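You operate a simulated robot arm through the tools that you are given. There is no shell and no other tool. Be economical: measure what you need, move in short steps, check, and stop when the job is done.

You are at the controls of a simulated two-armed robot. One attempt, no reset.

Task
Pick up the green bottle with one hand, pass it to the other hand and put it on the place a. Put the reflector from the top of the steel table on the top of the blue safe. Shut the upper table drawer. Push the lower table drawer shut. Take the blue pad from the top of the long bench and leave it on the blue panel. Do these in any order. Set down upright: green bottle.

The check looks at the end state, three seconds after you hand in, the way a careful person would. Anything else that was tipped, shoved, dropped, spilled or broken makes it a failure.

Robot
Two 7-joint arms with three-finger grippers on one trunk, on a base that drives. Base frame: it is fixed to the floor where the robot stands at the start and does not move with it; the origin is under the middle of the robot, x ahead of it, y to its left, z up. Units: m, rad, N and s.
The left shoulder is at the start at [0.07, 0.165, 0.8], the right one opposite. With the tool pointing down near the work surface each hand reaches from about 0.1 to 0.8 m from the robot's upright axis, wherever it stands, measured 20 degrees to its own side. Places, roughly: blue pad (7x9x3 cm) [6.6, -0.5, 0.9]; blue panel (20x15x2 cm) [6.7, -1, 0.9]; green bottle (7x7x19 cm) [0.5, 0, 0.3]; lower table drawer [1.9, 1.4, 0.2]; place A (19x18 cm) [-1, -3.74, 0.88]; reflector (6x2x6 cm) [3.4, 2.2, 0.9]; top of the blue safe (20x13 cm) [3.46, 2, 1.18]; upper table drawer [1.9, 1.4, 0.7]. Payload 3.91 kg a hand.
The TCP of each hand is the grasp point between the finger pads, 0.03 m short of the fingertips. In the tool frame z runs along the fingers and y along their closing line. Largest opening 0.116 m; the body of the gripper starts 0.073 m behind the TCP.
Orientation is told as [roll, pitch, yaw] about the base's x, y, z axes, in that order, counted from this pose: with the fingers straight down and closing along the base's y, the tool's x points along the base's -x, its y along +y and its z along -z.

Tools
- The arms move only by the tool servo_tool. It takes "left_moves", "right_moves" or both (then of equal length, played together; a hand with none holds still); each is a list of rows, each a list of 7 numbers: the turn, a rotation vector about the tool's x, y, z in rad, then the shift along the tool's x, y, z in m, then the gripper command, from -1 (shut) to 1 (fully open), values between in proportion. In form: [[rx, ry, rz, dx, dy, dz, claw], ...]. A call has 1 to 12 rows; each row is the pose to reach, as a shift and turn from the pose commanded when the call began, along the tool's axes at that moment. A row lasts 0.2 s, in which the tool goes at most 0.05 m and 0.15 rad; a call with a longer step from one row to the next is refused whole, and so is a gripper value outside its range. Where a pose cannot be reached the arm comes as near as it can. A force on the tool above 40 N (or 10 N above the force at the start of the call, whichever is more), or a blocked arm, ends the call early, and 0.2 s more pass. The fingers move at their own pace (about 0.153 m/s each) and stop on an object; they squeeze with about 42 N. The grip force told is the motor's: it shows also when the fingers shut on nothing. Time passes only in rows, and 0.2 s behind the last, so rows that repeat a pose let the fingers close. It gives the time, the measured TCP pose, the force on the tool (base axes), the opening and the grip force at its end, in the units of the frame above (readings bear some noise), with the torque about the TCP (base axes, N m) and any sound that the robot's microphone picked up, and new pictures: "show" is both (left out), scene, wrist or none (wrist: the cameras of the hands that moved).
- Cameras (640 x 400 px; columns grow to the right, rows downward): "scene" is now at [0.104, -0.0176, 1.0763]; the picture's right is [-0.28, -0.96, 0.00], its down [-0.88, 0.26, -0.39] and it looks along [0.38, -0.11, -0.92] (base axes); focal length 264 px, centre (320, 200). "left" rides on the left gripper at [0.075, 0.017, -0.088] in its tool frame; the picture's right is [-0.22, 0.97, 0.00], its down [-0.70, -0.16, -0.70] and it looks along [-0.68, -0.16, 0.71] (tool axes); focal length 247 px, centre (320, 200). "right" rides on the right gripper at [0.052, 0.056, -0.088] in its tool frame; the picture's right is [-0.73, 0.68, 0.00], its down [-0.49, -0.52, -0.70] and it looks along [-0.48, -0.51, 0.71] (tool axes); focal length 247 px, centre (320, 200).
- move_column(by): slides the trunk up (or, below 0, down) by that many m; the arms and the scene camera ride with it, the base frame stays. It gives what a move gives, with no picture.
- roll_base(legs): drives the robot by 1 to 6 legs, each [ahead, left, turn to the left] in m, m and rad, along the robot's own axes; the way and the turn of a leg run together, so that a leg with both is an arc; at most 1.5 m and 3.142 rad a leg. The arms and the cameras ride along, it lands a little off, and it stops where it bumps. It gives what a move gives, and a new picture of the scene camera.
- aim_head(pan, tilt): turns the head with the scene camera to pan (to the left, within 1.501 rad either way) and tilt (down, from -0.506 to 1.204), counted from straight ahead of the robot. It gives what a move gives, and a new picture of the scene camera.
- pixel_to_xyz(camera, pixels): for up to 12 pixels [column, row] of the newest picture of that camera ("zoom" is the newest enlarged one), the place [x, y, z] in the base frame of the surface seen there, good to about 0.002 m. The clock stands still meanwhile.
- enlarge(camera, box): a new picture of the part [left, top, right, bottom] of that camera's present view, enlarged. The clock stands still meanwhile.
- finish_job(): hands the job in; it is judged then, once.

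Keep the steps short. Do not move on a guess: measure, check each grasp and each placing, and mend mistakes. In all there are 110 turns and 260 pictures (those below and enlarged ones count). Leave the grippers open and the arms clear of the work at the hand-in unless told otherwise, and finish with a single line.

The tools are called after "Request:" as a command line: name --argument value ..., lists and objects as JSON in quotes. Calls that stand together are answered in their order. servo_tool: Moves the arms, as the interface text tells. Its arguments: {"type":"object","properties":{"left_moves":{"type":"array"},"right_moves":{"type":"array"},"show":{"type":"string","enum":["both","scene","wrist","none"]}},"required":[]} The other tools are called the same way: move_column (by) slides the trunk up or down; roll_base (legs) drives the base; aim_head (pan, tilt) turns the head that bears the scene camera; pixel_to_xyz (camera, pixels) gives the place of the surface under pixels of a picture; enlarge (camera, box) takes an enlarged picture of a part of a camera's view; finish_job () hands the job in.

At the start:

```text
t: 0.0
left_eef_pos: [0.3223, 0.1489, 0.4452]
left_orientation: [0.0, 0.002, 0.0]
left_contact_force: [0.3, 0.1, 0.2]
left_ft_torque: [-0.01, -0.01, 0.01]
left_finger_gap: 0.1159
left_finger_force: 0.2
right_eef_pos: [0.4471, -0.252, 0.4436]
right_orientation: [-0.002, -0.001, -0.002]
right_contact_force: [0.4, -0.4, 0.1]
right_ft_torque: [0.0, 0.01, 0.0]
right_finger_gap: 0.1161
right_finger_force: 0.1
trunk travel left (down, up): [-0.337, 0.503]
robot x, y, heading: [0.0008, 0.0012, 0.002]
head pan, tilt: [-0.288, 1.168]
```

scene: 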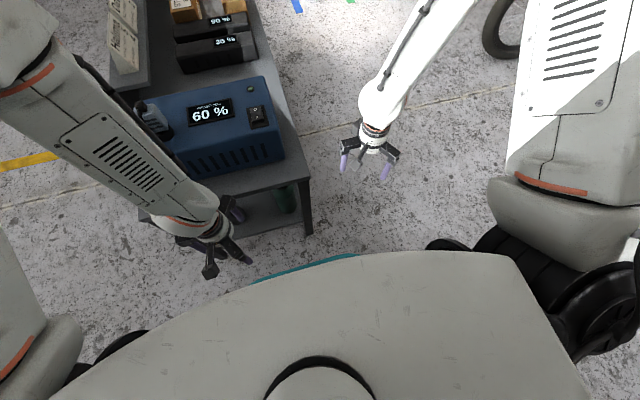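
right: 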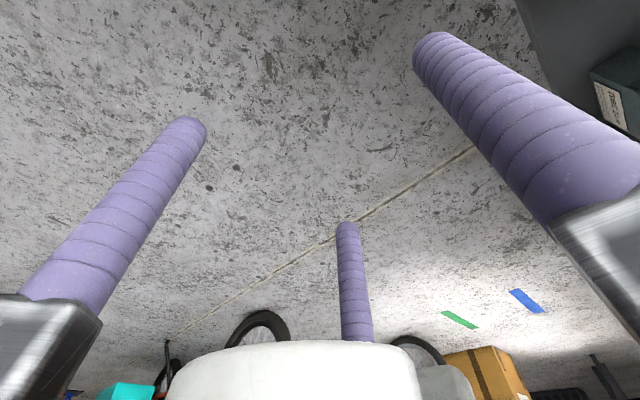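
left: 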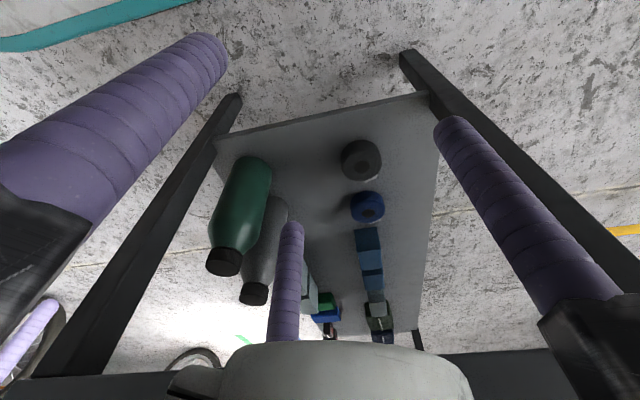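

I see the green bottle in the left wrist picture near (240,215) on a low shelf under a table top. I'll measure it and the table.

Request:
pixel_to_xyz --camera "left" --pixels '[[224, 262], [240, 215], [252, 165], [254, 292], [268, 225], [215, 140], [425, 95], [235, 97], [410, 60], [360, 160], [367, 205], [300, 380]]'

Request:
pixel_to_xyz --camera "scene" --pixels '[[245, 188], [310, 230], [298, 180], [260, 30], [285, 150], [270, 90], [240, 110], [150, 215], [285, 195], [130, 40], [300, 205], [180, 110]]'

Request:
aim_head --pan 0.3 --tilt 0.6

```text
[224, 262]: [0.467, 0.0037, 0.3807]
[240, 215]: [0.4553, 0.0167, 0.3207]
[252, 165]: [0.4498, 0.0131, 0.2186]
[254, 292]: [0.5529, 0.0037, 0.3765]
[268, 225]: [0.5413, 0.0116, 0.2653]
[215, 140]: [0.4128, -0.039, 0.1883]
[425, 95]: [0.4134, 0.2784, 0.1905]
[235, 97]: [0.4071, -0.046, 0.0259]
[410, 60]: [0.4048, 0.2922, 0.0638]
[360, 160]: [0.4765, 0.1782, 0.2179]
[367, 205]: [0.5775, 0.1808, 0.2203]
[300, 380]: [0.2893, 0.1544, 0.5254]
```

```text
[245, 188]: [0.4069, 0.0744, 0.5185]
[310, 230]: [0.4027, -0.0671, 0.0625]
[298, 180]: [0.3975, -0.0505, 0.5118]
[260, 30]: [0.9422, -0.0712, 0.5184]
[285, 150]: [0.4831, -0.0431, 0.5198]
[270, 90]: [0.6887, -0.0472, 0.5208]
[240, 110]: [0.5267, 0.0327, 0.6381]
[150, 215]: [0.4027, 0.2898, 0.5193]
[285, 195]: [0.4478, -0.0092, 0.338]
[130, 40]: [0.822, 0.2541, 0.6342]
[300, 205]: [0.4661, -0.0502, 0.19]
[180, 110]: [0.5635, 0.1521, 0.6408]
```

```text
t: 1.0
left_eef_pos: [0.323, 0.1496, 0.4451]
left_orientation: [0.0, 0.001, 0.001]
left_contact_force: [0.3, -0.5, 0.0]
left_ft_torque: [-0.01, 0.0, -0.04]
left_finger_gap: 0.1158
left_finger_force: 0.1
right_eef_pos: [0.4465, -0.2518, 0.4424]
right_orientation: [-0.004, -0.002, -0.001]
right_contact_force: [-0.5, -0.1, 0.1]
right_ft_torque: [-0.02, 0.0, -0.01]
right_finger_gap: 0.116
right_finger_force: 0.1
trunk travel left (down, up): [-0.337, 0.503]
robot x, y, heading: [-0.0027, 0.003, -0.006]
head pan, tilt: [0.3, 0.6]
```

scene: 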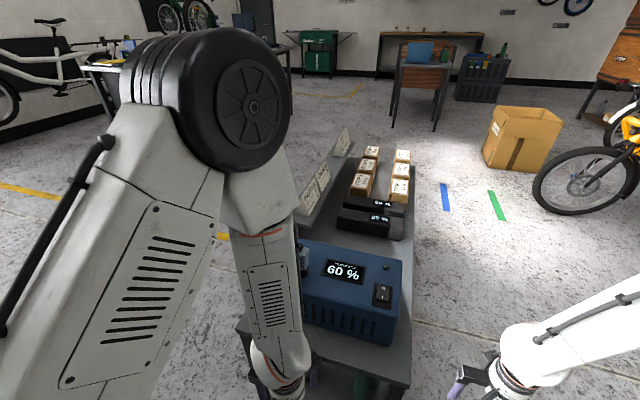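

Head pan shows the robot faces the table with the bottle under it. I'll enlarge the left view of the bottle and leg for measurement.

Request:
enlarge --camera "left" --box '[150, 80, 310, 320]'

Request:
pixel_to_xyz --camera "left" --pixels '[[215, 215], [266, 190], [240, 165], [200, 150], [160, 190], [215, 120], [100, 290], [140, 375], [440, 360], [60, 340], [212, 248], [242, 258]]'

```text
1.67 times, centred on (230, 200) of left
```

zoom: 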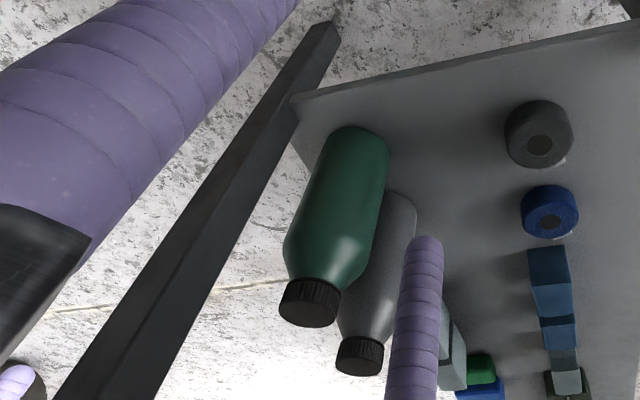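

```text
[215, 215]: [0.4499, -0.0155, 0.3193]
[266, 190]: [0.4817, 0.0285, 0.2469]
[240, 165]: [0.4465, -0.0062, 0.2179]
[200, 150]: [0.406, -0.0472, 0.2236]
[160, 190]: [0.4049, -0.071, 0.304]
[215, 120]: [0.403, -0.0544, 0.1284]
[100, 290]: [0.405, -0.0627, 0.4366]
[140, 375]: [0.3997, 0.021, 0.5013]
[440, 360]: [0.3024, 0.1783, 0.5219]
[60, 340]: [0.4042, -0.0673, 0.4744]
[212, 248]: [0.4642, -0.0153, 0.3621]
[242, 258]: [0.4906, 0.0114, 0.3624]
```

Bottle axis ≈ (0.481,-0.006), z 0.19–0.385; leg at y<-0.047, x≈0.40. I plan a horizontal left-hand grasp at z≈0.305, heading about 30° to the right. First back off 0.2 m and lower the trunk for room.

Request:
roll_base --legs '[[-0.2, 0, 0]]'

Request:
move_column --by -0.12

```text
t: 2.6
left_eef_pos: [0.1251, 0.1491, 0.4435]
left_orientation: [0.002, -0.001, 0.002]
left_contact_force: [-0.2, 0.3, -0.7]
left_ft_torque: [-0.03, -0.02, 0.03]
left_finger_gap: 0.1162
left_finger_force: 0.0
right_eef_pos: [0.25, -0.2512, 0.4439]
right_orientation: [-0.001, -0.004, 0.002]
right_contact_force: [-0.2, 0.5, 0.5]
right_ft_torque: [-0.02, -0.02, 0.01]
right_finger_gap: 0.1157
right_finger_force: 0.0
trunk travel left (down, up): [-0.337, 0.503]
robot x, y, heading: [-0.1976, 0.001, 0.003]
head pan, tilt: [0.3, 0.6]
```

scene: 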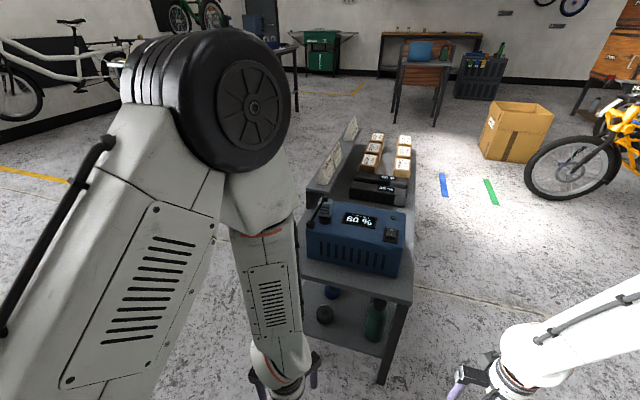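

```text
t: 4.1
left_eef_pos: [0.1254, 0.1503, 0.3247]
left_orientation: [0.001, 0.002, 0.002]
left_contact_force: [-0.2, 0.5, -0.7]
left_ft_torque: [-0.04, -0.02, -0.02]
left_finger_gap: 0.116
left_finger_force: 0.1
right_eef_pos: [0.2509, -0.2505, 0.3232]
right_orientation: [-0.002, -0.002, 0.0]
right_contact_force: [-0.1, 0.8, 0.7]
right_ft_torque: [0.05, 0.01, -0.03]
right_finger_gap: 0.1159
right_finger_force: 0.2
trunk travel left (down, up): [-0.217, 0.623]
robot x, y, heading: [-0.1995, -0.0001, 0.002]
head pan, tilt: [0.3, 0.6]
```

Now rotating the left hand to horizontal while moving ahead 0.17 m (clear in front of the table at x 0.40).

Request:
servo_tool --left_moves '[[0, -0.143, 0, -0.016, 0, 0, 1], [0, -0.286, 0, -0.032, 0, 0, 1], [0, -0.428, 0, -0.048, 0, 0, 1], [0, -0.571, 0, -0.064, 0, 0, 1], [0, -0.714, 0, -0.08, 0, 0, 1], [0, -0.857, 0, -0.095, 0, 0, 1], [0, -1.0, 0, -0.11, 0, 0, 1], [0, -1.142, 0, -0.125, 0, 0, 1], [0, -1.285, 0, -0.14, 0, 0, 1], [0, -1.428, 0, -0.155, 0, 0, 1], [0, -1.571, 0, -0.17, 0, 0, 1], [0, -1.571, 0, -0.17, 0, 0, 1]]' --show "wrist"

```text
t: 6.7
left_eef_pos: [0.2962, 0.1506, 0.3261]
left_orientation: [0.699, -1.569, -0.7]
left_contact_force: [-0.9, -0.1, 0.3]
left_ft_torque: [0.0, 0.04, 0.0]
left_finger_gap: 0.1158
left_finger_force: 0.0
left hand out of reach, approached as far as the arm can: row 1, 2, 3, 4, 5, 6
right_eef_pos: [0.2508, -0.2512, 0.3235]
right_orientation: [-0.002, 0.0, 0.001]
right_contact_force: [1.0, -0.6, 0.4]
right_ft_torque: [0.02, -0.01, -0.02]
right_finger_gap: 0.116
right_finger_force: 0.1
trunk travel left (down, up): [-0.217, 0.623]
robot x, y, heading: [-0.1963, 0.0045, 0.002]
head pan, tilt: [0.3, 0.6]
```

left: 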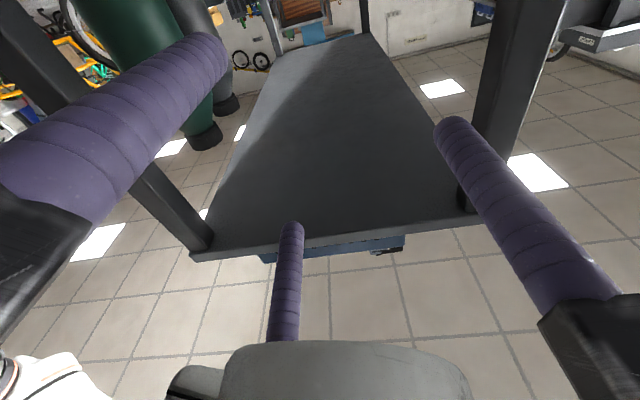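

Orientation is right (fingers along +x). Next: yaw 30° to the right and move to the pre-grasp, opening cut to 0.09.

Request:
servo_tool --left_moves '[[0.131, 0, 0, 0.005, -0.022, 0.016, 0.55], [0.262, 0, 0, 0.01, -0.044, 0.032, 0.55], [0.393, 0, 0, 0.016, -0.066, 0.048, 0.55], [0.524, 0, 0, 0.021, -0.087, 0.064, 0.55], [0.524, 0, 0, 0.021, -0.087, 0.064, 0.55]]' --show "both"

```text
t: 7.9
left_eef_pos: [0.3587, 0.0634, 0.3023]
left_orientation: [-0.1, -1.569, -0.424]
left_contact_force: [-1.1, 0.1, 0.6]
left_ft_torque: [0.01, -0.02, 0.0]
left_finger_gap: 0.0899
left_finger_force: 0.0
right_eef_pos: [0.2497, -0.2513, 0.322]
right_orientation: [-0.003, -0.002, 0.002]
right_contact_force: [0.2, 0.7, -0.4]
right_ft_torque: [0.03, -0.03, -0.01]
right_finger_gap: 0.1161
right_finger_force: 0.0
trunk travel left (down, up): [-0.217, 0.623]
robot x, y, heading: [-0.1973, -0.0026, 0.001]
head pan, tilt: [0.3, 0.6]
```

scene: 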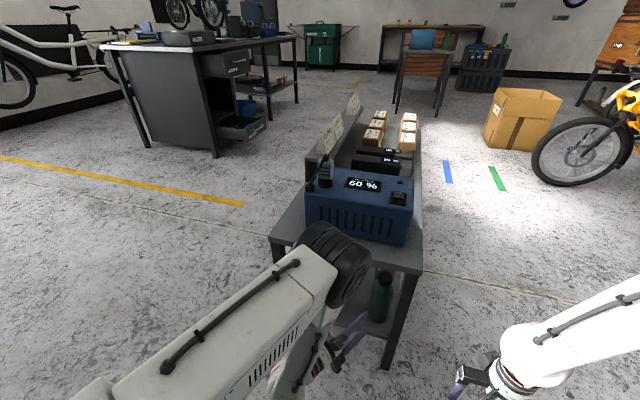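
left: 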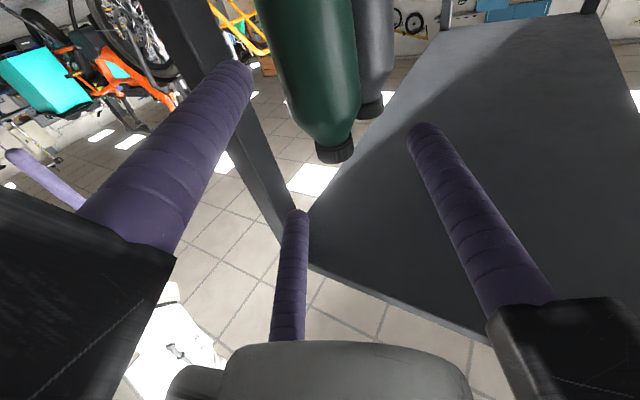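

Bottle sits between the fingers at about (310,80). Re-measure it from here.

Request:
pixel_to_xyz --camera "left" --pixels '[[270, 40], [310, 60], [345, 60], [290, 100], [352, 90], [335, 150], [318, 100], [215, 40], [265, 160], [240, 110]]'

```text
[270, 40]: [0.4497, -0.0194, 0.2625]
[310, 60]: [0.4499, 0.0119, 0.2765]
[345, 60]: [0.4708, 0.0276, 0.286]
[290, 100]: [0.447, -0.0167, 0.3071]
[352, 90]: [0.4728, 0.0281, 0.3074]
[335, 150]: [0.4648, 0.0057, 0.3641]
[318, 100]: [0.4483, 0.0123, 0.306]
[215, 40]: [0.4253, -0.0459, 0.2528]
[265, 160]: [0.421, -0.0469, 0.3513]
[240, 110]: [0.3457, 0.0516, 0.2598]
```

Axis ≈ (0.479,-0.004); the hand line is within 2 mm. Advance 0.135 m and close.

Request:
servo_tool --left_moves '[[0, 0, 0, 0, 0.001, 0.04, 0.55], [0, 0, 0, 0, 0.002, 0.08, 0.55], [0, 0, 0, 0, 0.002, 0.11, 0.55], [0, 0, 0, 0, 0.002, 0.135, 0.55], [0, 0, 0, 0, 0.002, 0.135, 0.55], [0, 0, 0, 0, 0.002, 0.135, -1], [0, 0, 0, 0, 0.002, 0.135, -1], [0, 0, 0, 0, 0.002, 0.135, -1]]' --show "both"

```text
t: 9.7
left_eef_pos: [0.4783, -0.0029, 0.3044]
left_orientation: [-0.08, -1.569, -0.441]
left_contact_force: [-0.4, -1.1, -0.2]
left_ft_torque: [0.0, -0.02, -0.01]
left_finger_gap: 0.0091
left_finger_force: 41.3
right_eef_pos: [0.2509, -0.2497, 0.3218]
right_orientation: [-0.001, -0.003, 0.002]
right_contact_force: [-0.5, 1.1, 0.2]
right_ft_torque: [0.0, 0.04, 0.01]
right_finger_gap: 0.116
right_finger_force: 0.1
trunk travel left (down, up): [-0.217, 0.623]
robot x, y, heading: [-0.1952, 0.001, 0.006]
head pan, tilt: [0.3, 0.6]
```

scene: 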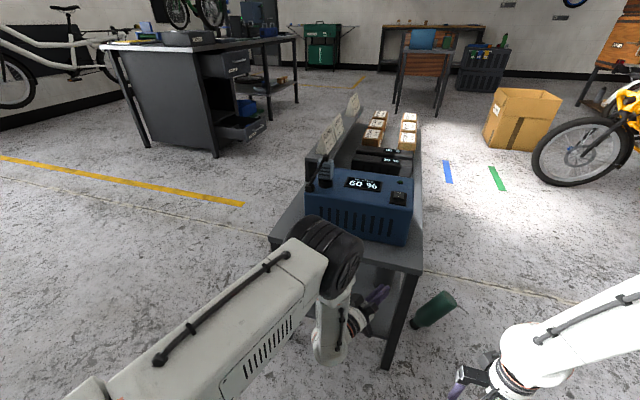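
left: 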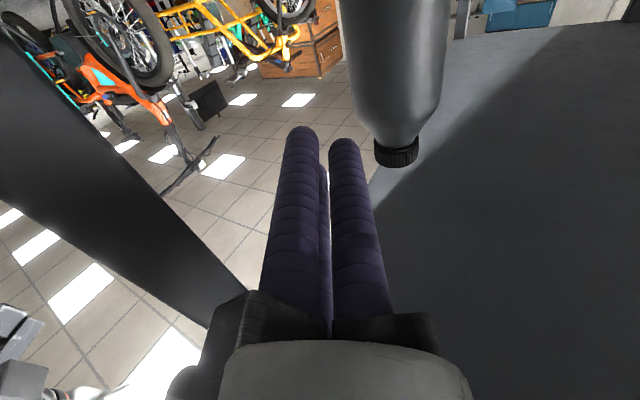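

The fingers are shut on nothing (gap 0.009) and the bottle is off the shelf at scene (435,310). I'll look at where it is now before anything else.

Request:
servo_tool --left_moves '[[0, 0, 0, 0, 0, 0, -1], [0, 0, 0, 0, 0, 0, -1]]' --show "scene"

Request:
enlarge --camera "left" --box '[200, 100, 480, 400]'

```text
t: 10.3
left_eef_pos: [0.4777, -0.002, 0.3047]
left_orientation: [-0.156, -1.569, -0.364]
left_contact_force: [-0.4, 0.7, 0.2]
left_ft_torque: [0.03, -0.01, -0.02]
left_finger_gap: 0.0091
left_finger_force: 41.5
right_eef_pos: [0.2503, -0.25, 0.3224]
right_orientation: [-0.003, -0.001, 0.001]
right_contact_force: [-0.1, -0.2, -0.6]
right_ft_torque: [-0.02, 0.01, 0.0]
right_finger_gap: 0.1161
right_finger_force: 0.1
trunk travel left (down, up): [-0.217, 0.623]
robot x, y, heading: [-0.1953, -0.0016, 0.005]
head pan, tilt: [0.3, 0.6]
```

scene: 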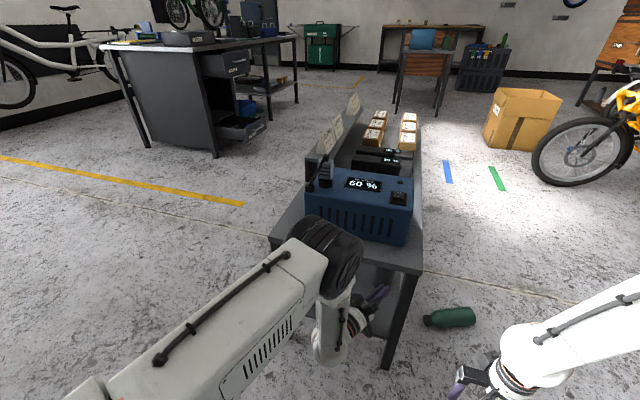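

```text
1.33 times, centred on (340, 250) of left
```

zoom: 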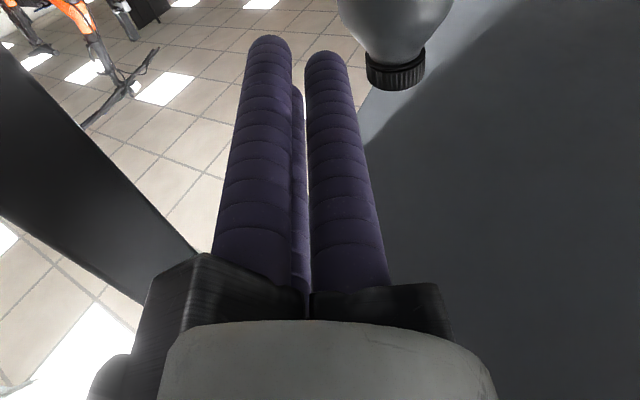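

The gripper really has a third finger on its -x side (seen at zoom (300,200)); it must have pushed the bottle's top. The bottle now lies on the floor at scene (450,317). I'll withdraw the shut hand straight back, then open and measure the true finger layout.

Request:
servo_tool --left_moves '[[0, 0, 0, 0, 0, -0.04, -1], [0, 0, 0, 0, 0, -0.08, -1], [0, 0, 0, 0, 0, -0.12, -1], [0, 0, 0, 0, 0, -0.16, -1], [0, 0, 0, 0, 0, -0.16, 1], [0, 0, 0, 0, 0, -0.16, 1], [0, 0, 0, 0, 0, -0.16, 1]]' --show "both"

Request:
pixel_to_xyz --camera "left" --pixels '[[293, 235], [290, 320], [210, 55], [150, 130], [440, 130], [520, 210]]'

Request:
pixel_to_xyz --camera "scene" --pixels '[[428, 321], [440, 318], [455, 316], [470, 314], [452, 308], [456, 326], [480, 340]]'

```text
t: 11.9
left_eef_pos: [0.3341, 0.0785, 0.3052]
left_orientation: [-0.212, -1.569, -0.312]
left_contact_force: [-0.3, 0.4, -0.3]
left_ft_torque: [-0.01, 0.01, -0.02]
left_finger_gap: 0.1159
left_finger_force: 0.0
right_eef_pos: [0.2514, -0.2511, 0.3219]
right_orientation: [-0.002, -0.002, 0.002]
right_contact_force: [-0.2, 0.5, 0.0]
right_ft_torque: [-0.01, -0.01, 0.01]
right_finger_gap: 0.1161
right_finger_force: 0.0
trunk travel left (down, up): [-0.217, 0.623]
robot x, y, heading: [-0.2003, -0.002, -0.001]
head pan, tilt: [0.3, 0.6]
```

scene: 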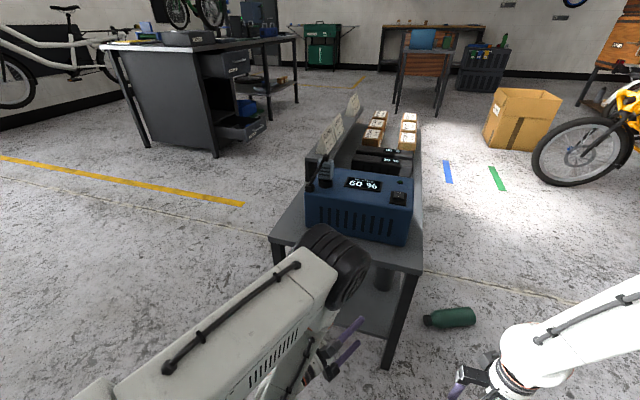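
left: 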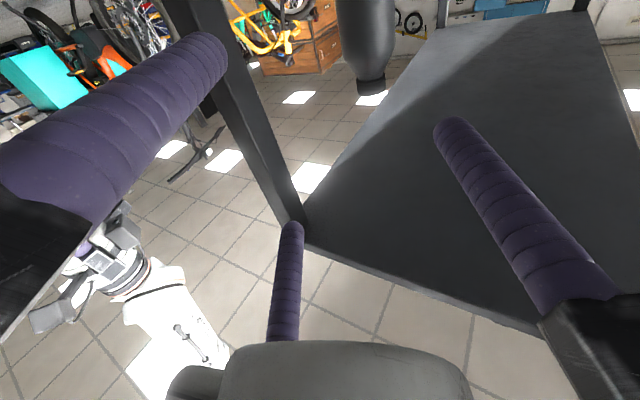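

```text
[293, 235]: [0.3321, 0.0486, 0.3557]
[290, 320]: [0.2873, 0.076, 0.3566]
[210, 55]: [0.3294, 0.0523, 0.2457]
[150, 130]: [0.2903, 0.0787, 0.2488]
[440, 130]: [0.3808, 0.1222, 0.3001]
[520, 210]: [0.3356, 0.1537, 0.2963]
```

```text
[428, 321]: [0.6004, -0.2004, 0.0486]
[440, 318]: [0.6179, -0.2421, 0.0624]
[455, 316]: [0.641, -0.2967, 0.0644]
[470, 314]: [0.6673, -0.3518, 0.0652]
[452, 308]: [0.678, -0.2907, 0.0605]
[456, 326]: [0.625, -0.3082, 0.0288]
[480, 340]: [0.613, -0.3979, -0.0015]
```

Finger layout of the left hand (tool x,y): one at +y (r≈0.06), two at (±0.052,-0.03): a three-jaw grip. Now I check the right hand's layout too.

Request:
enlarge --camera "right" --box '[0, 0, 640, 400]'

Request:
pixel_to_xyz --camera "zoom" --pixels '[[347, 235], [355, 310], [190, 130], [110, 220], [435, 45], [540, 130]]'

Request:
enlarge --camera "scene" --box '[380, 280, 520, 367]'

```text
1.00 times, centred on (320, 200) of right (not enlarged: the box is as wide or as high as the picture)
```

zoom: 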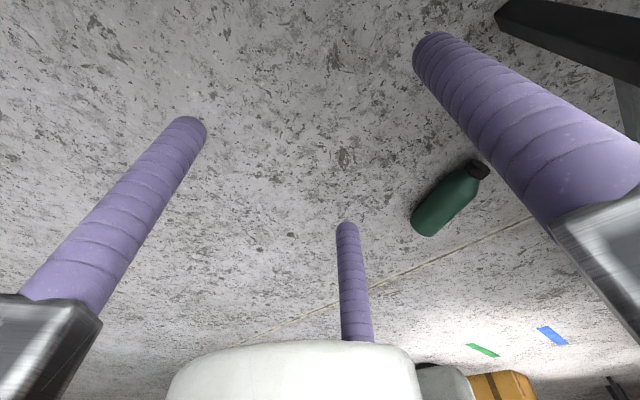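

```text
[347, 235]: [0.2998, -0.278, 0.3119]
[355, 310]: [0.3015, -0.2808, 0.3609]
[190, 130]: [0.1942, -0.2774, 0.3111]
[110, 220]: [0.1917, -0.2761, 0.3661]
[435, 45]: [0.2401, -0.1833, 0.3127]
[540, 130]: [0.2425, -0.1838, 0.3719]
```

```text
4.57 times, centred on (450, 324) of scene
```

zoom: 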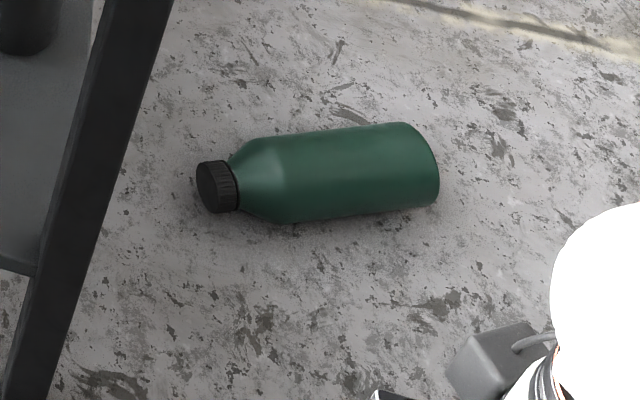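

Both hands share that layout, so a bottle is best held with its axis along tool x between finger C (+y) and the pair. Plan: right hand picks the lying bottle from above near its base, turns it upright, left hand takes the top from above. First: back off and fold the left hand down again.

Request:
roll_base --legs '[[-0.25, 0, 0]]'

Request:
servo_tool --left_moves '[[-0.131, 0, 0, 0, 0.02, -0.016, 1], [-0.262, 0, 0, 0, 0.04, -0.032, 1], [-0.393, 0, 0, 0, 0.06, -0.048, 1], [-0.524, 0, 0, 0, 0.08, -0.06, 1], [-0.524, 0, 0, 0, 0.08, -0.06, 1]]' --show "none"

Request:
aim_head --pan -0.9 --tilt 0.6

```text
t: 13.7
left_eef_pos: [0.0831, 0.078, 0.3051]
left_orientation: [-0.176, -1.57, -0.349]
left_contact_force: [-0.5, -0.2, 0.2]
left_ft_torque: [-0.03, -0.03, 0.01]
left_finger_gap: 0.1161
left_finger_force: 0.1
right_eef_pos: [-0.0042, -0.2513, 0.3232]
right_orientation: [-0.001, -0.003, -0.001]
right_contact_force: [0.2, -0.7, -0.9]
right_ft_torque: [0.0, -0.02, -0.02]
right_finger_gap: 0.1159
right_finger_force: 0.0
trunk travel left (down, up): [-0.217, 0.623]
robot x, y, heading: [-0.4503, -0.0007, 0.001]
head pan, tilt: [0.3, 0.6]
```

scene: 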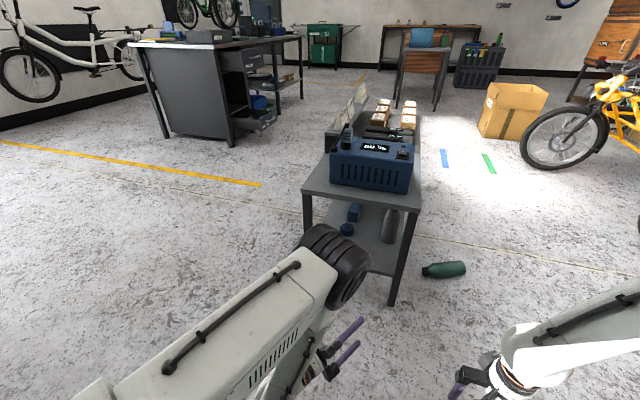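

```text
t: 14.9
left_eef_pos: [0.0702, 0.1761, 0.3051]
left_orientation: [-0.072, -1.569, 0.073]
left_contact_force: [-0.3, 0.8, 0.2]
left_ft_torque: [0.01, 0.04, 0.0]
left_finger_gap: 0.1158
left_finger_force: 0.1
right_eef_pos: [-0.0029, -0.2518, 0.3214]
right_orientation: [-0.002, -0.002, 0.0]
right_contact_force: [-0.8, 0.0, -0.1]
right_ft_torque: [-0.01, 0.01, -0.03]
right_finger_gap: 0.1161
right_finger_force: 0.0
trunk travel left (down, up): [-0.217, 0.623]
robot x, y, heading: [-0.4509, -0.0045, 0.003]
head pan, tilt: [0.3, 0.6]
```

```text
t: 16.3
left_eef_pos: [0.0703, 0.175, 0.3056]
left_orientation: [0.292, -1.569, -0.295]
left_contact_force: [0.3, -0.5, -0.1]
left_ft_torque: [0.0, 0.01, -0.02]
left_finger_gap: 0.1163
left_finger_force: 0.0
right_eef_pos: [-0.0036, -0.2516, 0.3234]
right_orientation: [-0.003, -0.002, 0.0]
right_contact_force: [-0.1, -0.2, -1.1]
right_ft_torque: [0.0, -0.01, 0.0]
right_finger_gap: 0.116
right_finger_force: 0.1
trunk travel left (down, up): [-0.217, 0.623]
robot x, y, heading: [-0.4511, 0.0028, -0.004]
head pan, tilt: [-0.901, 0.6]
```

scene: 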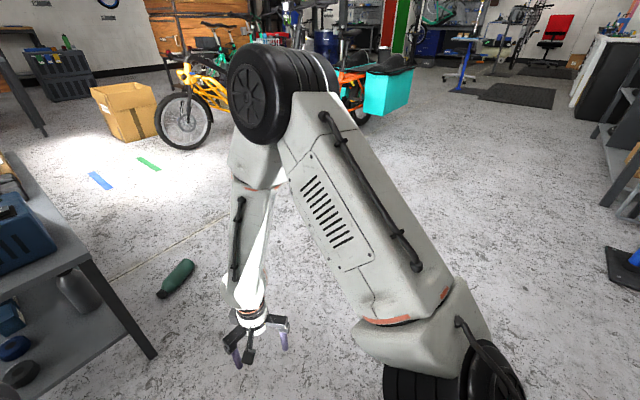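

Floor to the right is clear. Fold the left hand down, and measure the bottle at scene (175,278).

Request:
pixel_to_xyz --camera "scene" --pixels '[[162, 293], [172, 284], [180, 274], [188, 266], [192, 262], [184, 285], [170, 275], [190, 135], [130, 110], [45, 130], [350, 100], [150, 345]]'

Request:
servo_tool --left_moves '[[0, 0.143, 0, -0.01, 0, -0.012, 1], [0, 0.286, 0, -0.02, 0, -0.024, 1], [0, 0.428, 0, -0.03, 0, -0.036, 1], [0, 0.571, 0, -0.04, 0, -0.048, 1], [0, 0.714, 0, -0.05, 0, -0.06, 1], [0, 0.857, 0, -0.06, 0, -0.072, 1], [0, 1.0, 0, -0.07, 0, -0.084, 1], [0, 1.142, 0, -0.08, 0, -0.096, 1], [0, 1.285, 0, -0.09, 0, -0.108, 1], [0, 1.428, 0, -0.1, 0, -0.12, 1], [0, 1.571, 0, -0.1, 0, -0.13, 1], [0, 1.571, 0, -0.1, 0, -0.13, 1]]' --show "none"

Request:
roll_base --legs '[[0, -0.83, 0], [1.06, 0, 0], [0, 0, 1.99]]'

```text
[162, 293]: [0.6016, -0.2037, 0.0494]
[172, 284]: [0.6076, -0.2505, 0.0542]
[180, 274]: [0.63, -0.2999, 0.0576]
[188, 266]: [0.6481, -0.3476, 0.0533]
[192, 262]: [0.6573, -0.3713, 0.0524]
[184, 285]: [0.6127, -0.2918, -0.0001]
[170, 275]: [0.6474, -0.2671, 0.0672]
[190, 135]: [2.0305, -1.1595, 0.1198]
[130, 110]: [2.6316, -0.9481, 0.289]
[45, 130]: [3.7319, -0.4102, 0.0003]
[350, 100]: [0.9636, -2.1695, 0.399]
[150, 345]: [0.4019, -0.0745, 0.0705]
```

```text
t: 18.9
left_eef_pos: [-0.0616, 0.175, 0.4036]
left_orientation: [0.001, 0.003, 0.001]
left_contact_force: [-0.6, 0.1, 0.7]
left_ft_torque: [0.01, 0.02, 0.02]
left_finger_gap: 0.116
left_finger_force: 0.1
left hand out of reach, approached as far as the arm can: row 5, 6, 7, 8, 9
right_eef_pos: [-0.0033, -0.2524, 0.3238]
right_orientation: [-0.003, -0.001, -0.001]
right_contact_force: [0.3, 0.8, -0.5]
right_ft_torque: [-0.01, -0.01, 0.01]
right_finger_gap: 0.116
right_finger_force: 0.0
trunk travel left (down, up): [-0.217, 0.623]
robot x, y, heading: [-0.4507, -0.0011, 0.001]
head pan, tilt: [-0.901, 0.6]
```

```text
t: 33.1
left_eef_pos: [0.2733, -0.5262, 0.4047]
left_orientation: [0.001, 0.003, 2.009]
left_contact_force: [-0.2, 0.4, -0.4]
left_ft_torque: [0.0, 0.01, 0.0]
left_finger_gap: 0.116
left_finger_force: 0.1
right_eef_pos: [0.6349, -0.2925, 0.3222]
right_orientation: [-0.002, -0.003, 2.01]
right_contact_force: [-0.2, 1.1, 0.6]
right_ft_torque: [0.0, 0.01, 0.02]
right_finger_gap: 0.1161
right_finger_force: 0.0
trunk travel left (down, up): [-0.217, 0.623]
robot x, y, heading: [0.5961, -0.8055, 2.007]
head pan, tilt: [-0.901, 0.6]
```

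scene: 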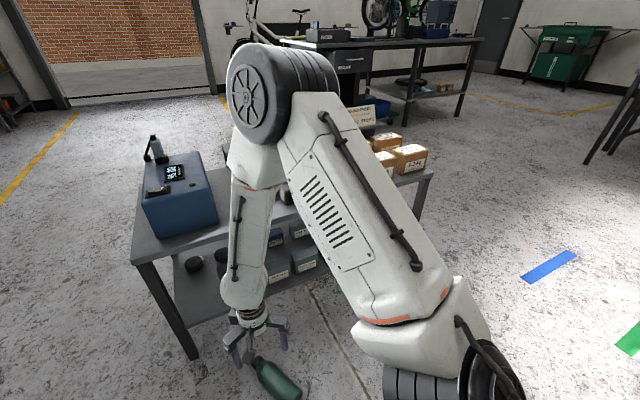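

The right hand is nearly above the bottle. View from the right wrist.

Request:
enlarge --camera "right" --box '[0, 0, 640, 400]'

Request:
enlarge --camera "scene" --box '[200, 320, 340, 400]'

```text
1.00 times, centred on (320, 200) of right (not enlarged: the box is as wide or as high as the picture)
```

zoom: 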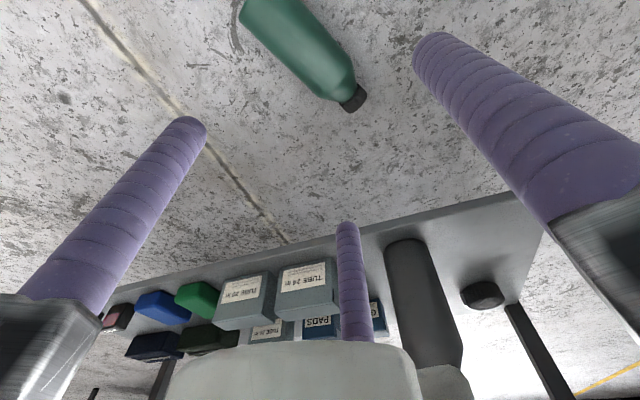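

```text
4.57 times, centred on (270, 360) of scene
```

zoom: 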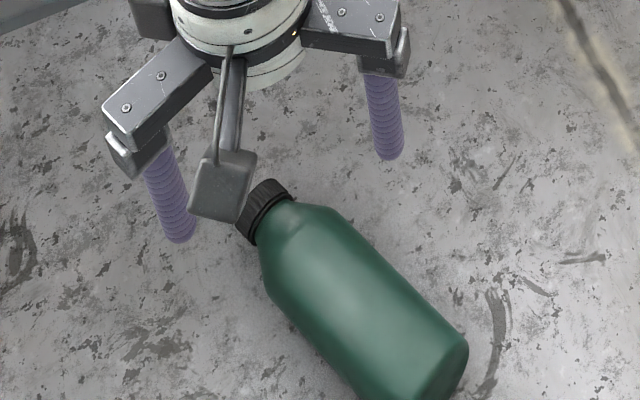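

Request:
pixel_to_xyz --camera "zoom" --pixels '[[265, 205], [300, 235], [325, 265], [360, 300], [400, 340], [440, 375], [430, 335], [290, 285], [355, 235], [464, 345], [330, 360], [415, 395]]'

Request:
enlarge --camera "right" --box '[0, 0, 640, 400]'

Request:
pixel_to_xyz --camera "zoom" --pixels '[[354, 97], [335, 75], [315, 50], [290, 25], [270, 5], [300, 0], [250, 25], [345, 50], [295, 85], [330, 25], [270, 50], [425, 300]]'

```text
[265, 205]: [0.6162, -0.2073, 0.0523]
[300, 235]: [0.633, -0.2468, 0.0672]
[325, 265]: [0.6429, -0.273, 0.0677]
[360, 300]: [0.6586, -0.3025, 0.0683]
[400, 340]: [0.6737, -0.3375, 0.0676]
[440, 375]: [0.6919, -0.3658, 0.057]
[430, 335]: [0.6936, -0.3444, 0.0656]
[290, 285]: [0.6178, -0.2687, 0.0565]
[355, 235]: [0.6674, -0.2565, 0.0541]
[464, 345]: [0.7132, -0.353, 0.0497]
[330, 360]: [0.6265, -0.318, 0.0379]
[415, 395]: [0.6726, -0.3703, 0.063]
```

```text
1.00 times, centred on (320, 200) of right (not enlarged: the box is as wide or as high as the picture)
```

zoom: 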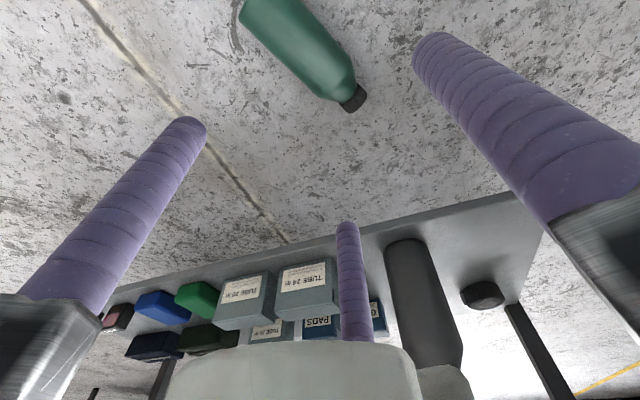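

```text
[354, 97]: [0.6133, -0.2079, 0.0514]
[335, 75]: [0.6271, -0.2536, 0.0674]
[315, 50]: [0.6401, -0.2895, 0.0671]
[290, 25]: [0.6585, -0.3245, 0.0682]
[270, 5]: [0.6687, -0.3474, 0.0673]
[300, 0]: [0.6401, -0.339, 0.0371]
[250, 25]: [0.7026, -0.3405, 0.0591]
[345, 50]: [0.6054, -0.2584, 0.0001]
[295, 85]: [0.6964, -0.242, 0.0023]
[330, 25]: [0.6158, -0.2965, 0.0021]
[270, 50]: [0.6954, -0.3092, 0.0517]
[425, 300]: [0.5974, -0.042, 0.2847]
```

Bottle axis heading ≈1.963 rad, grasp point at (0.664,-0.325), 5.5 cm from its base. Centre it between C and the pair (TCP 1.45 cm offset), and lower the trunk 0.15.

Request:
servo_tool --right_moves '[[0, 0, 0.02, 0.021, -0.013, 0, 1], [0, 0, 0.046, 0.042, -0.027, 0, 1], [0, 0, 0.046, 0.042, -0.027, 0, 1]]' --show "none"

Request:
move_column --by -0.15

Request:
enlarge --camera "right" --box '[0, 0, 640, 400]'

```text
t: 33.9
left_eef_pos: [0.2725, -0.5252, 0.4045]
left_orientation: [0.001, 0.002, 2.009]
left_contact_force: [-0.2, 0.1, 0.1]
left_ft_torque: [0.01, -0.02, 0.04]
left_finger_gap: 0.1161
left_finger_force: 0.1
right_eef_pos: [0.6781, -0.318, 0.3231]
right_orientation: [-0.003, -0.001, 1.964]
right_contact_force: [-0.2, 0.1, -0.1]
right_ft_torque: [0.02, 0.01, 0.06]
right_finger_gap: 0.1158
right_finger_force: 0.1
trunk travel left (down, up): [-0.217, 0.623]
robot x, y, heading: [0.6007, -0.8052, 2.011]
head pan, tilt: [-0.901, 0.6]
```

```text
t: 35.6
left_eef_pos: [0.2714, -0.5258, 0.2542]
left_orientation: [0.0, 0.002, 2.01]
left_contact_force: [-0.6, 0.0, -1.0]
left_ft_torque: [0.04, -0.03, 0.01]
left_finger_gap: 0.1158
left_finger_force: 0.0
right_eef_pos: [0.6789, -0.3177, 0.1743]
right_orientation: [-0.002, 0.0, 1.963]
right_contact_force: [0.6, -0.1, 0.1]
right_ft_torque: [-0.05, -0.03, 0.01]
right_finger_gap: 0.1158
right_finger_force: 0.0
trunk travel left (down, up): [-0.067, 0.773]
robot x, y, heading: [0.5979, -0.8039, 2.004]
head pan, tilt: [-0.901, 0.6]
```

```text
1.00 times, centred on (320, 200) of right (not enlarged: the box is as wide or as high as the picture)
```

zoom: 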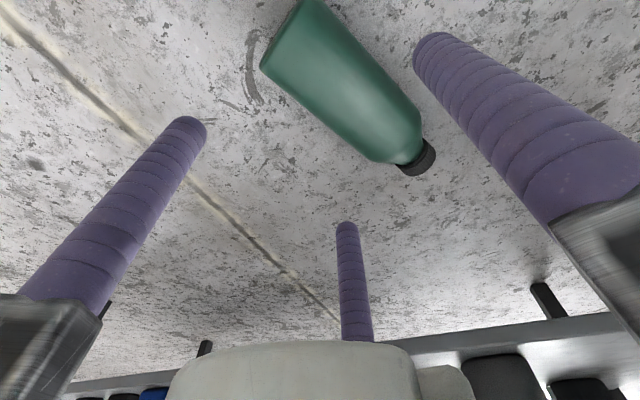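

Request:
pixel_to_xyz --camera "zoom" --pixels '[[418, 160], [380, 125], [350, 90], [320, 50], [300, 20], [270, 65], [325, 0], [300, 70], [350, 40], [345, 130], [400, 85], [312, 3]]'

```text
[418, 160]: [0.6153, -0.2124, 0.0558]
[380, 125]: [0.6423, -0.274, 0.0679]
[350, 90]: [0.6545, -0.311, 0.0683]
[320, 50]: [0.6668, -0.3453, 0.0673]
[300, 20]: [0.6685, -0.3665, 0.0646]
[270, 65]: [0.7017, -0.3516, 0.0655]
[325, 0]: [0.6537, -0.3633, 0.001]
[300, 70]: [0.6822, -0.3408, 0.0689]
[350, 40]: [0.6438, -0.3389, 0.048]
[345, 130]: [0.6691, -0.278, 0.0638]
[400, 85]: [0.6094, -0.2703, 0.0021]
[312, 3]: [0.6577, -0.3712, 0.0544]
```

Refined: bottle heading ≈2.03 rad, base end ≈(0.689,-0.360). Correct the hand (−1.3 cm x, yaw +0.065), descend to z≈0.038 watching force.

Request:
servo_tool --right_moves '[[0, 0, -0.035, -0.006, -0.002, 0, 1], [0, 0, -0.065, -0.0126, -0.0037, 0.02, 1], [0, 0, -0.065, -0.0126, -0.0037, 0.06, 1], [0, 0, -0.065, -0.0126, -0.0037, 0.1, 1], [0, 0, -0.065, -0.0126, -0.0037, 0.12, 1], [0, 0, -0.065, -0.0126, -0.0037, 0.136, 1], [0, 0, -0.065, -0.0126, -0.0037, 0.136, 1]]' --show "both"

```text
t: 37.2
left_eef_pos: [0.2723, -0.5258, 0.2531]
left_orientation: [0.001, 0.001, 2.01]
left_contact_force: [0.5, -1.2, 0.6]
left_ft_torque: [-0.03, -0.01, 0.01]
left_finger_gap: 0.1156
left_finger_force: 0.0
right_eef_pos: [0.6762, -0.3028, 0.0376]
right_orientation: [-0.002, -0.003, 2.028]
right_contact_force: [1.9, -0.3, -0.1]
right_ft_torque: [0.0, -0.01, -0.07]
right_finger_gap: 0.1159
right_finger_force: 0.0
trunk travel left (down, up): [-0.067, 0.773]
robot x, y, heading: [0.5938, -0.8021, 2.012]
head pan, tilt: [-0.901, 0.6]
```

scene: 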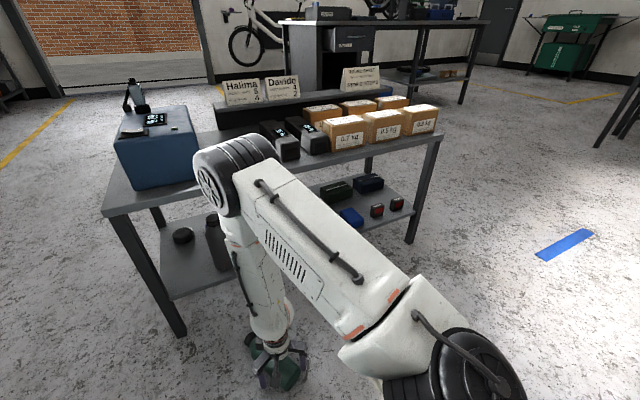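
right: 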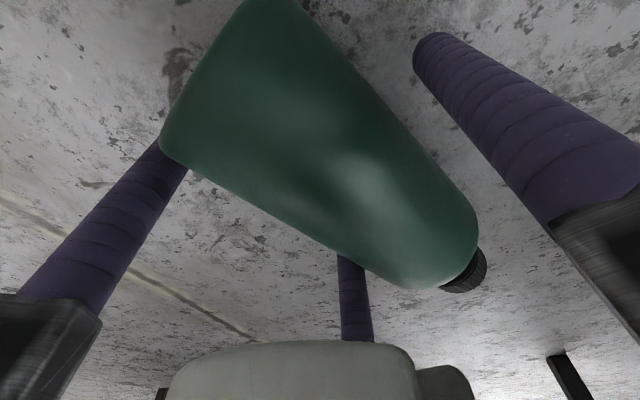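

Bottle lies between the pair (left, mid) and finger C (right). Close the grip.

Request:
servo_tool --right_moves '[[0, 0, 0, 0, 0, 0, -1], [0, 0, 0, 0, 0, 0, -1], [0, 0, 0, 0, 0, 0, -1], [0, 0, 0, 0, 0, 0, -1]]' --show "wrist"

```text
t: 38.2
left_eef_pos: [0.2731, -0.5274, 0.2542]
left_orientation: [0.0, 0.003, 2.009]
left_contact_force: [0.6, 0.5, -0.6]
left_ft_torque: [-0.03, 0.01, 0.0]
left_finger_gap: 0.116
left_finger_force: 0.1
right_eef_pos: [0.6741, -0.3029, 0.0384]
right_orientation: [-0.001, -0.004, 2.03]
right_contact_force: [-2.5, 2.7, 1.6]
right_ft_torque: [0.48, 0.3, 0.0]
right_finger_gap: 0.0945
right_finger_force: 42.0
trunk travel left (down, up): [-0.067, 0.773]
robot x, y, heading: [0.5939, -0.8054, 2.005]
head pan, tilt: [-0.901, 0.6]
```

right: 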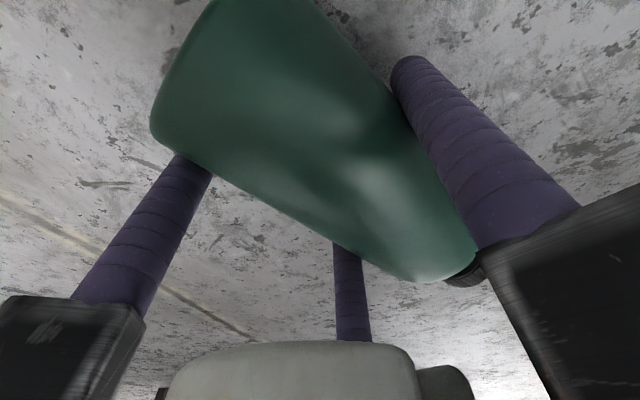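

Gripped (gap 0.0945, 42 N). Lift with the trunk by 0.35 and look.

Request:
move_column --by 0.35

Request:
roll_base --legs '[[-0.35, 0, 0]]'

Request:
enlarge --camera "right" --box '[0, 0, 640, 400]'

```text
t: 41.6
left_eef_pos: [0.272, -0.5256, 0.6043]
left_orientation: [-0.001, 0.002, 2.01]
left_contact_force: [0.5, 1.0, -0.8]
left_ft_torque: [0.0, 0.0, -0.01]
left_finger_gap: 0.1158
left_finger_force: 0.0
right_eef_pos: [0.6747, -0.3032, 0.3888]
right_orientation: [-0.003, -0.002, 2.028]
right_contact_force: [0.1, -0.7, -4.7]
right_ft_torque: [-0.09, -0.13, 0.0]
right_finger_gap: 0.094
right_finger_force: 41.9
trunk travel left (down, up): [-0.417, 0.423]
robot x, y, heading: [0.5984, -0.8047, 2.01]
head pan, tilt: [-0.901, 0.6]
```

```text
t: 43.9
left_eef_pos: [0.424, -0.844, 0.6037]
left_orientation: [0.001, 0.001, 2.001]
left_contact_force: [0.0, 0.8, 0.6]
left_ft_torque: [0.06, -0.01, 0.03]
left_finger_gap: 0.116
left_finger_force: 0.0
right_eef_pos: [0.8269, -0.6242, 0.3889]
right_orientation: [-0.001, -0.001, 2.022]
right_contact_force: [-0.2, 0.1, -6.4]
right_ft_torque: [-0.05, -0.1, -0.02]
right_finger_gap: 0.0941
right_finger_force: 41.8
trunk travel left (down, up): [-0.417, 0.423]
robot x, y, heading: [0.7472, -1.1268, 1.998]
head pan, tilt: [-0.901, 0.6]
```

scene: 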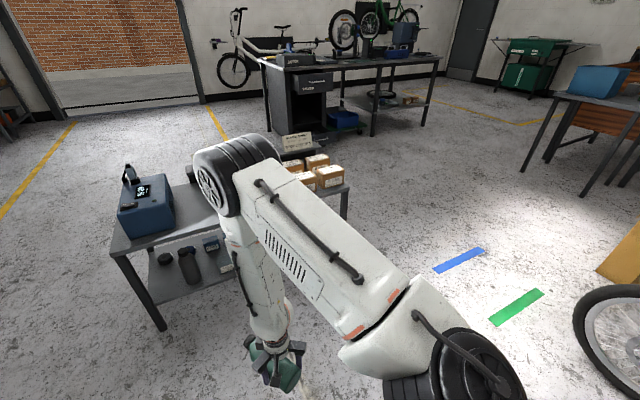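

```text
1.00 times, centred on (320, 200) of right (not enlarged: the box is as wide or as high as the picture)
```

zoom: 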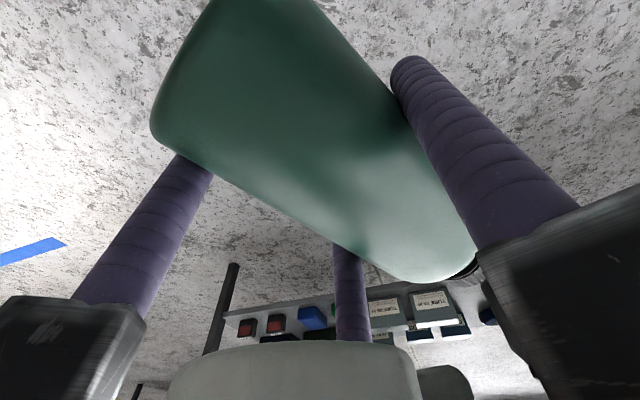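

Held firmly. Now turn the right hand to horizontal (bottle upright, cap up), moving it a bit forward, inward and up.

Request:
servo_tool --right_moves '[[0, -0.143, 0, -0.005, 0.013, -0.005, -1], [0, -0.286, 0, -0.01, 0.026, -0.01, -1], [0, -0.428, 0, -0.015, 0.039, -0.015, -1], [0, -0.571, 0, -0.02, 0.052, -0.02, -1], [0, -0.714, 0, -0.025, 0.065, -0.025, -1], [0, -0.857, 0, -0.03, 0.078, -0.03, -1], [0, -1.0, 0, -0.035, 0.091, -0.035, -1], [0, -1.142, 0, -0.04, 0.104, -0.04, -1], [0, -1.285, 0, -0.045, 0.117, -0.045, -1], [0, -1.428, 0, -0.05, 0.13, -0.05, -1], [0, -1.571, 0, -0.06, 0.15, -0.05, -1], [0, -1.571, 0, -0.06, 0.15, -0.05, -1]]' --show "none"

Request:
aim_head --pan 0.0 --tilt 0.9

```text
t: 46.5
left_eef_pos: [0.424, -0.8442, 0.6039]
left_orientation: [0.0, 0.001, 2.004]
left_contact_force: [0.4, 0.9, 0.8]
left_ft_torque: [0.03, -0.03, 0.02]
left_finger_gap: 0.1159
left_finger_force: 0.1
right_eef_pos: [0.6655, -0.6361, 0.4377]
right_orientation: [-2.678, -1.568, -1.586]
right_contact_force: [-0.2, 0.5, -5.7]
right_ft_torque: [0.0, -0.11, 0.01]
right_finger_gap: 0.0941
right_finger_force: 42.1
trunk travel left (down, up): [-0.417, 0.423]
robot x, y, heading: [0.7452, -1.1235, 2.0]
head pan, tilt: [-0.901, 0.6]
```

```text
t: 47.7
left_eef_pos: [0.4245, -0.8444, 0.6031]
left_orientation: [0.0, 0.0, 2.001]
left_contact_force: [0.3, 0.0, 0.1]
left_ft_torque: [-0.02, -0.02, -0.03]
left_finger_gap: 0.1157
left_finger_force: 0.0
right_eef_pos: [0.6657, -0.6355, 0.4377]
right_orientation: [-2.559, -1.57, -1.703]
right_contact_force: [-0.2, -0.2, -7.0]
right_ft_torque: [-0.01, -0.08, 0.0]
right_finger_gap: 0.0939
right_finger_force: 42.0
trunk travel left (down, up): [-0.417, 0.423]
robot x, y, heading: [0.7472, -1.1218, 1.997]
head pan, tilt: [0.0, 0.901]
```

scene: 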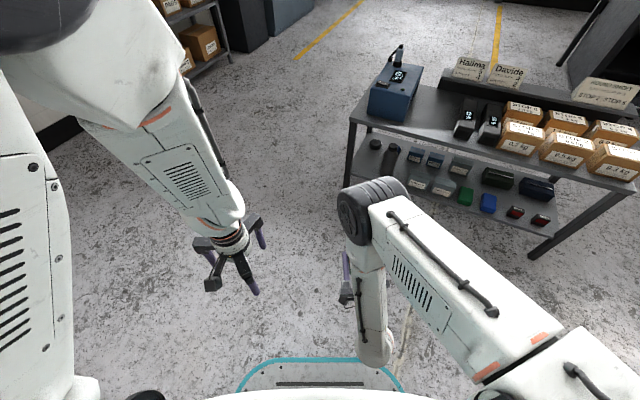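

The bottle is hidden behind the right forearm. Measure arm parts and look with the left wrist camera.

Request:
pixel_to_xyz --camera "scene" --pixels '[[370, 195], [360, 230], [390, 185], [370, 345], [345, 290], [355, 255], [430, 260]]'

Request:
enlarge --camera "left" --box '[0, 0, 640, 400]'

Request:
enlarge --camera "right" --box '[0, 0, 640, 400]'

```text
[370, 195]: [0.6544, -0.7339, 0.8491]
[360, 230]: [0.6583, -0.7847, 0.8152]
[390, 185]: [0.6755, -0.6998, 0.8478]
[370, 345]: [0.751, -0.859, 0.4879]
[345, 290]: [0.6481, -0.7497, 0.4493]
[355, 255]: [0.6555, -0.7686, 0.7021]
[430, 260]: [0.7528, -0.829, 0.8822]
```

```text
1.00 times, centred on (320, 200) of left (not enlarged: the box is as wide or as high as the picture)
```

zoom: 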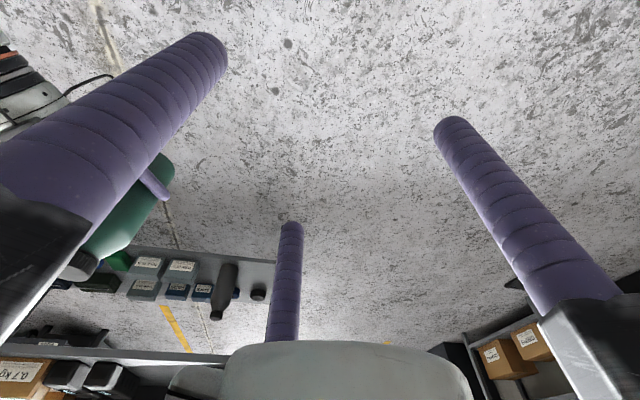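

```text
1.00 times, centred on (320, 200) of right (not enlarged: the box is as wide or as high as the picture)
```

zoom: 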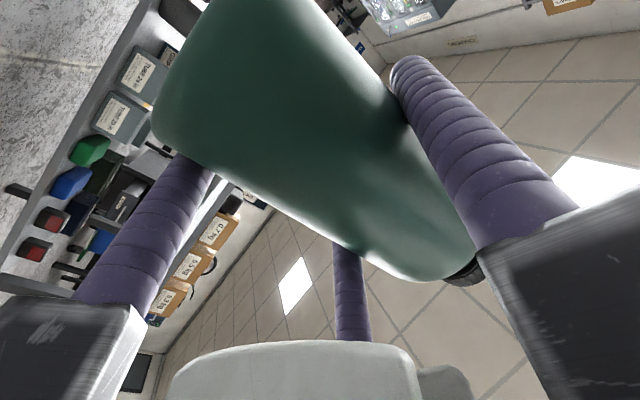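

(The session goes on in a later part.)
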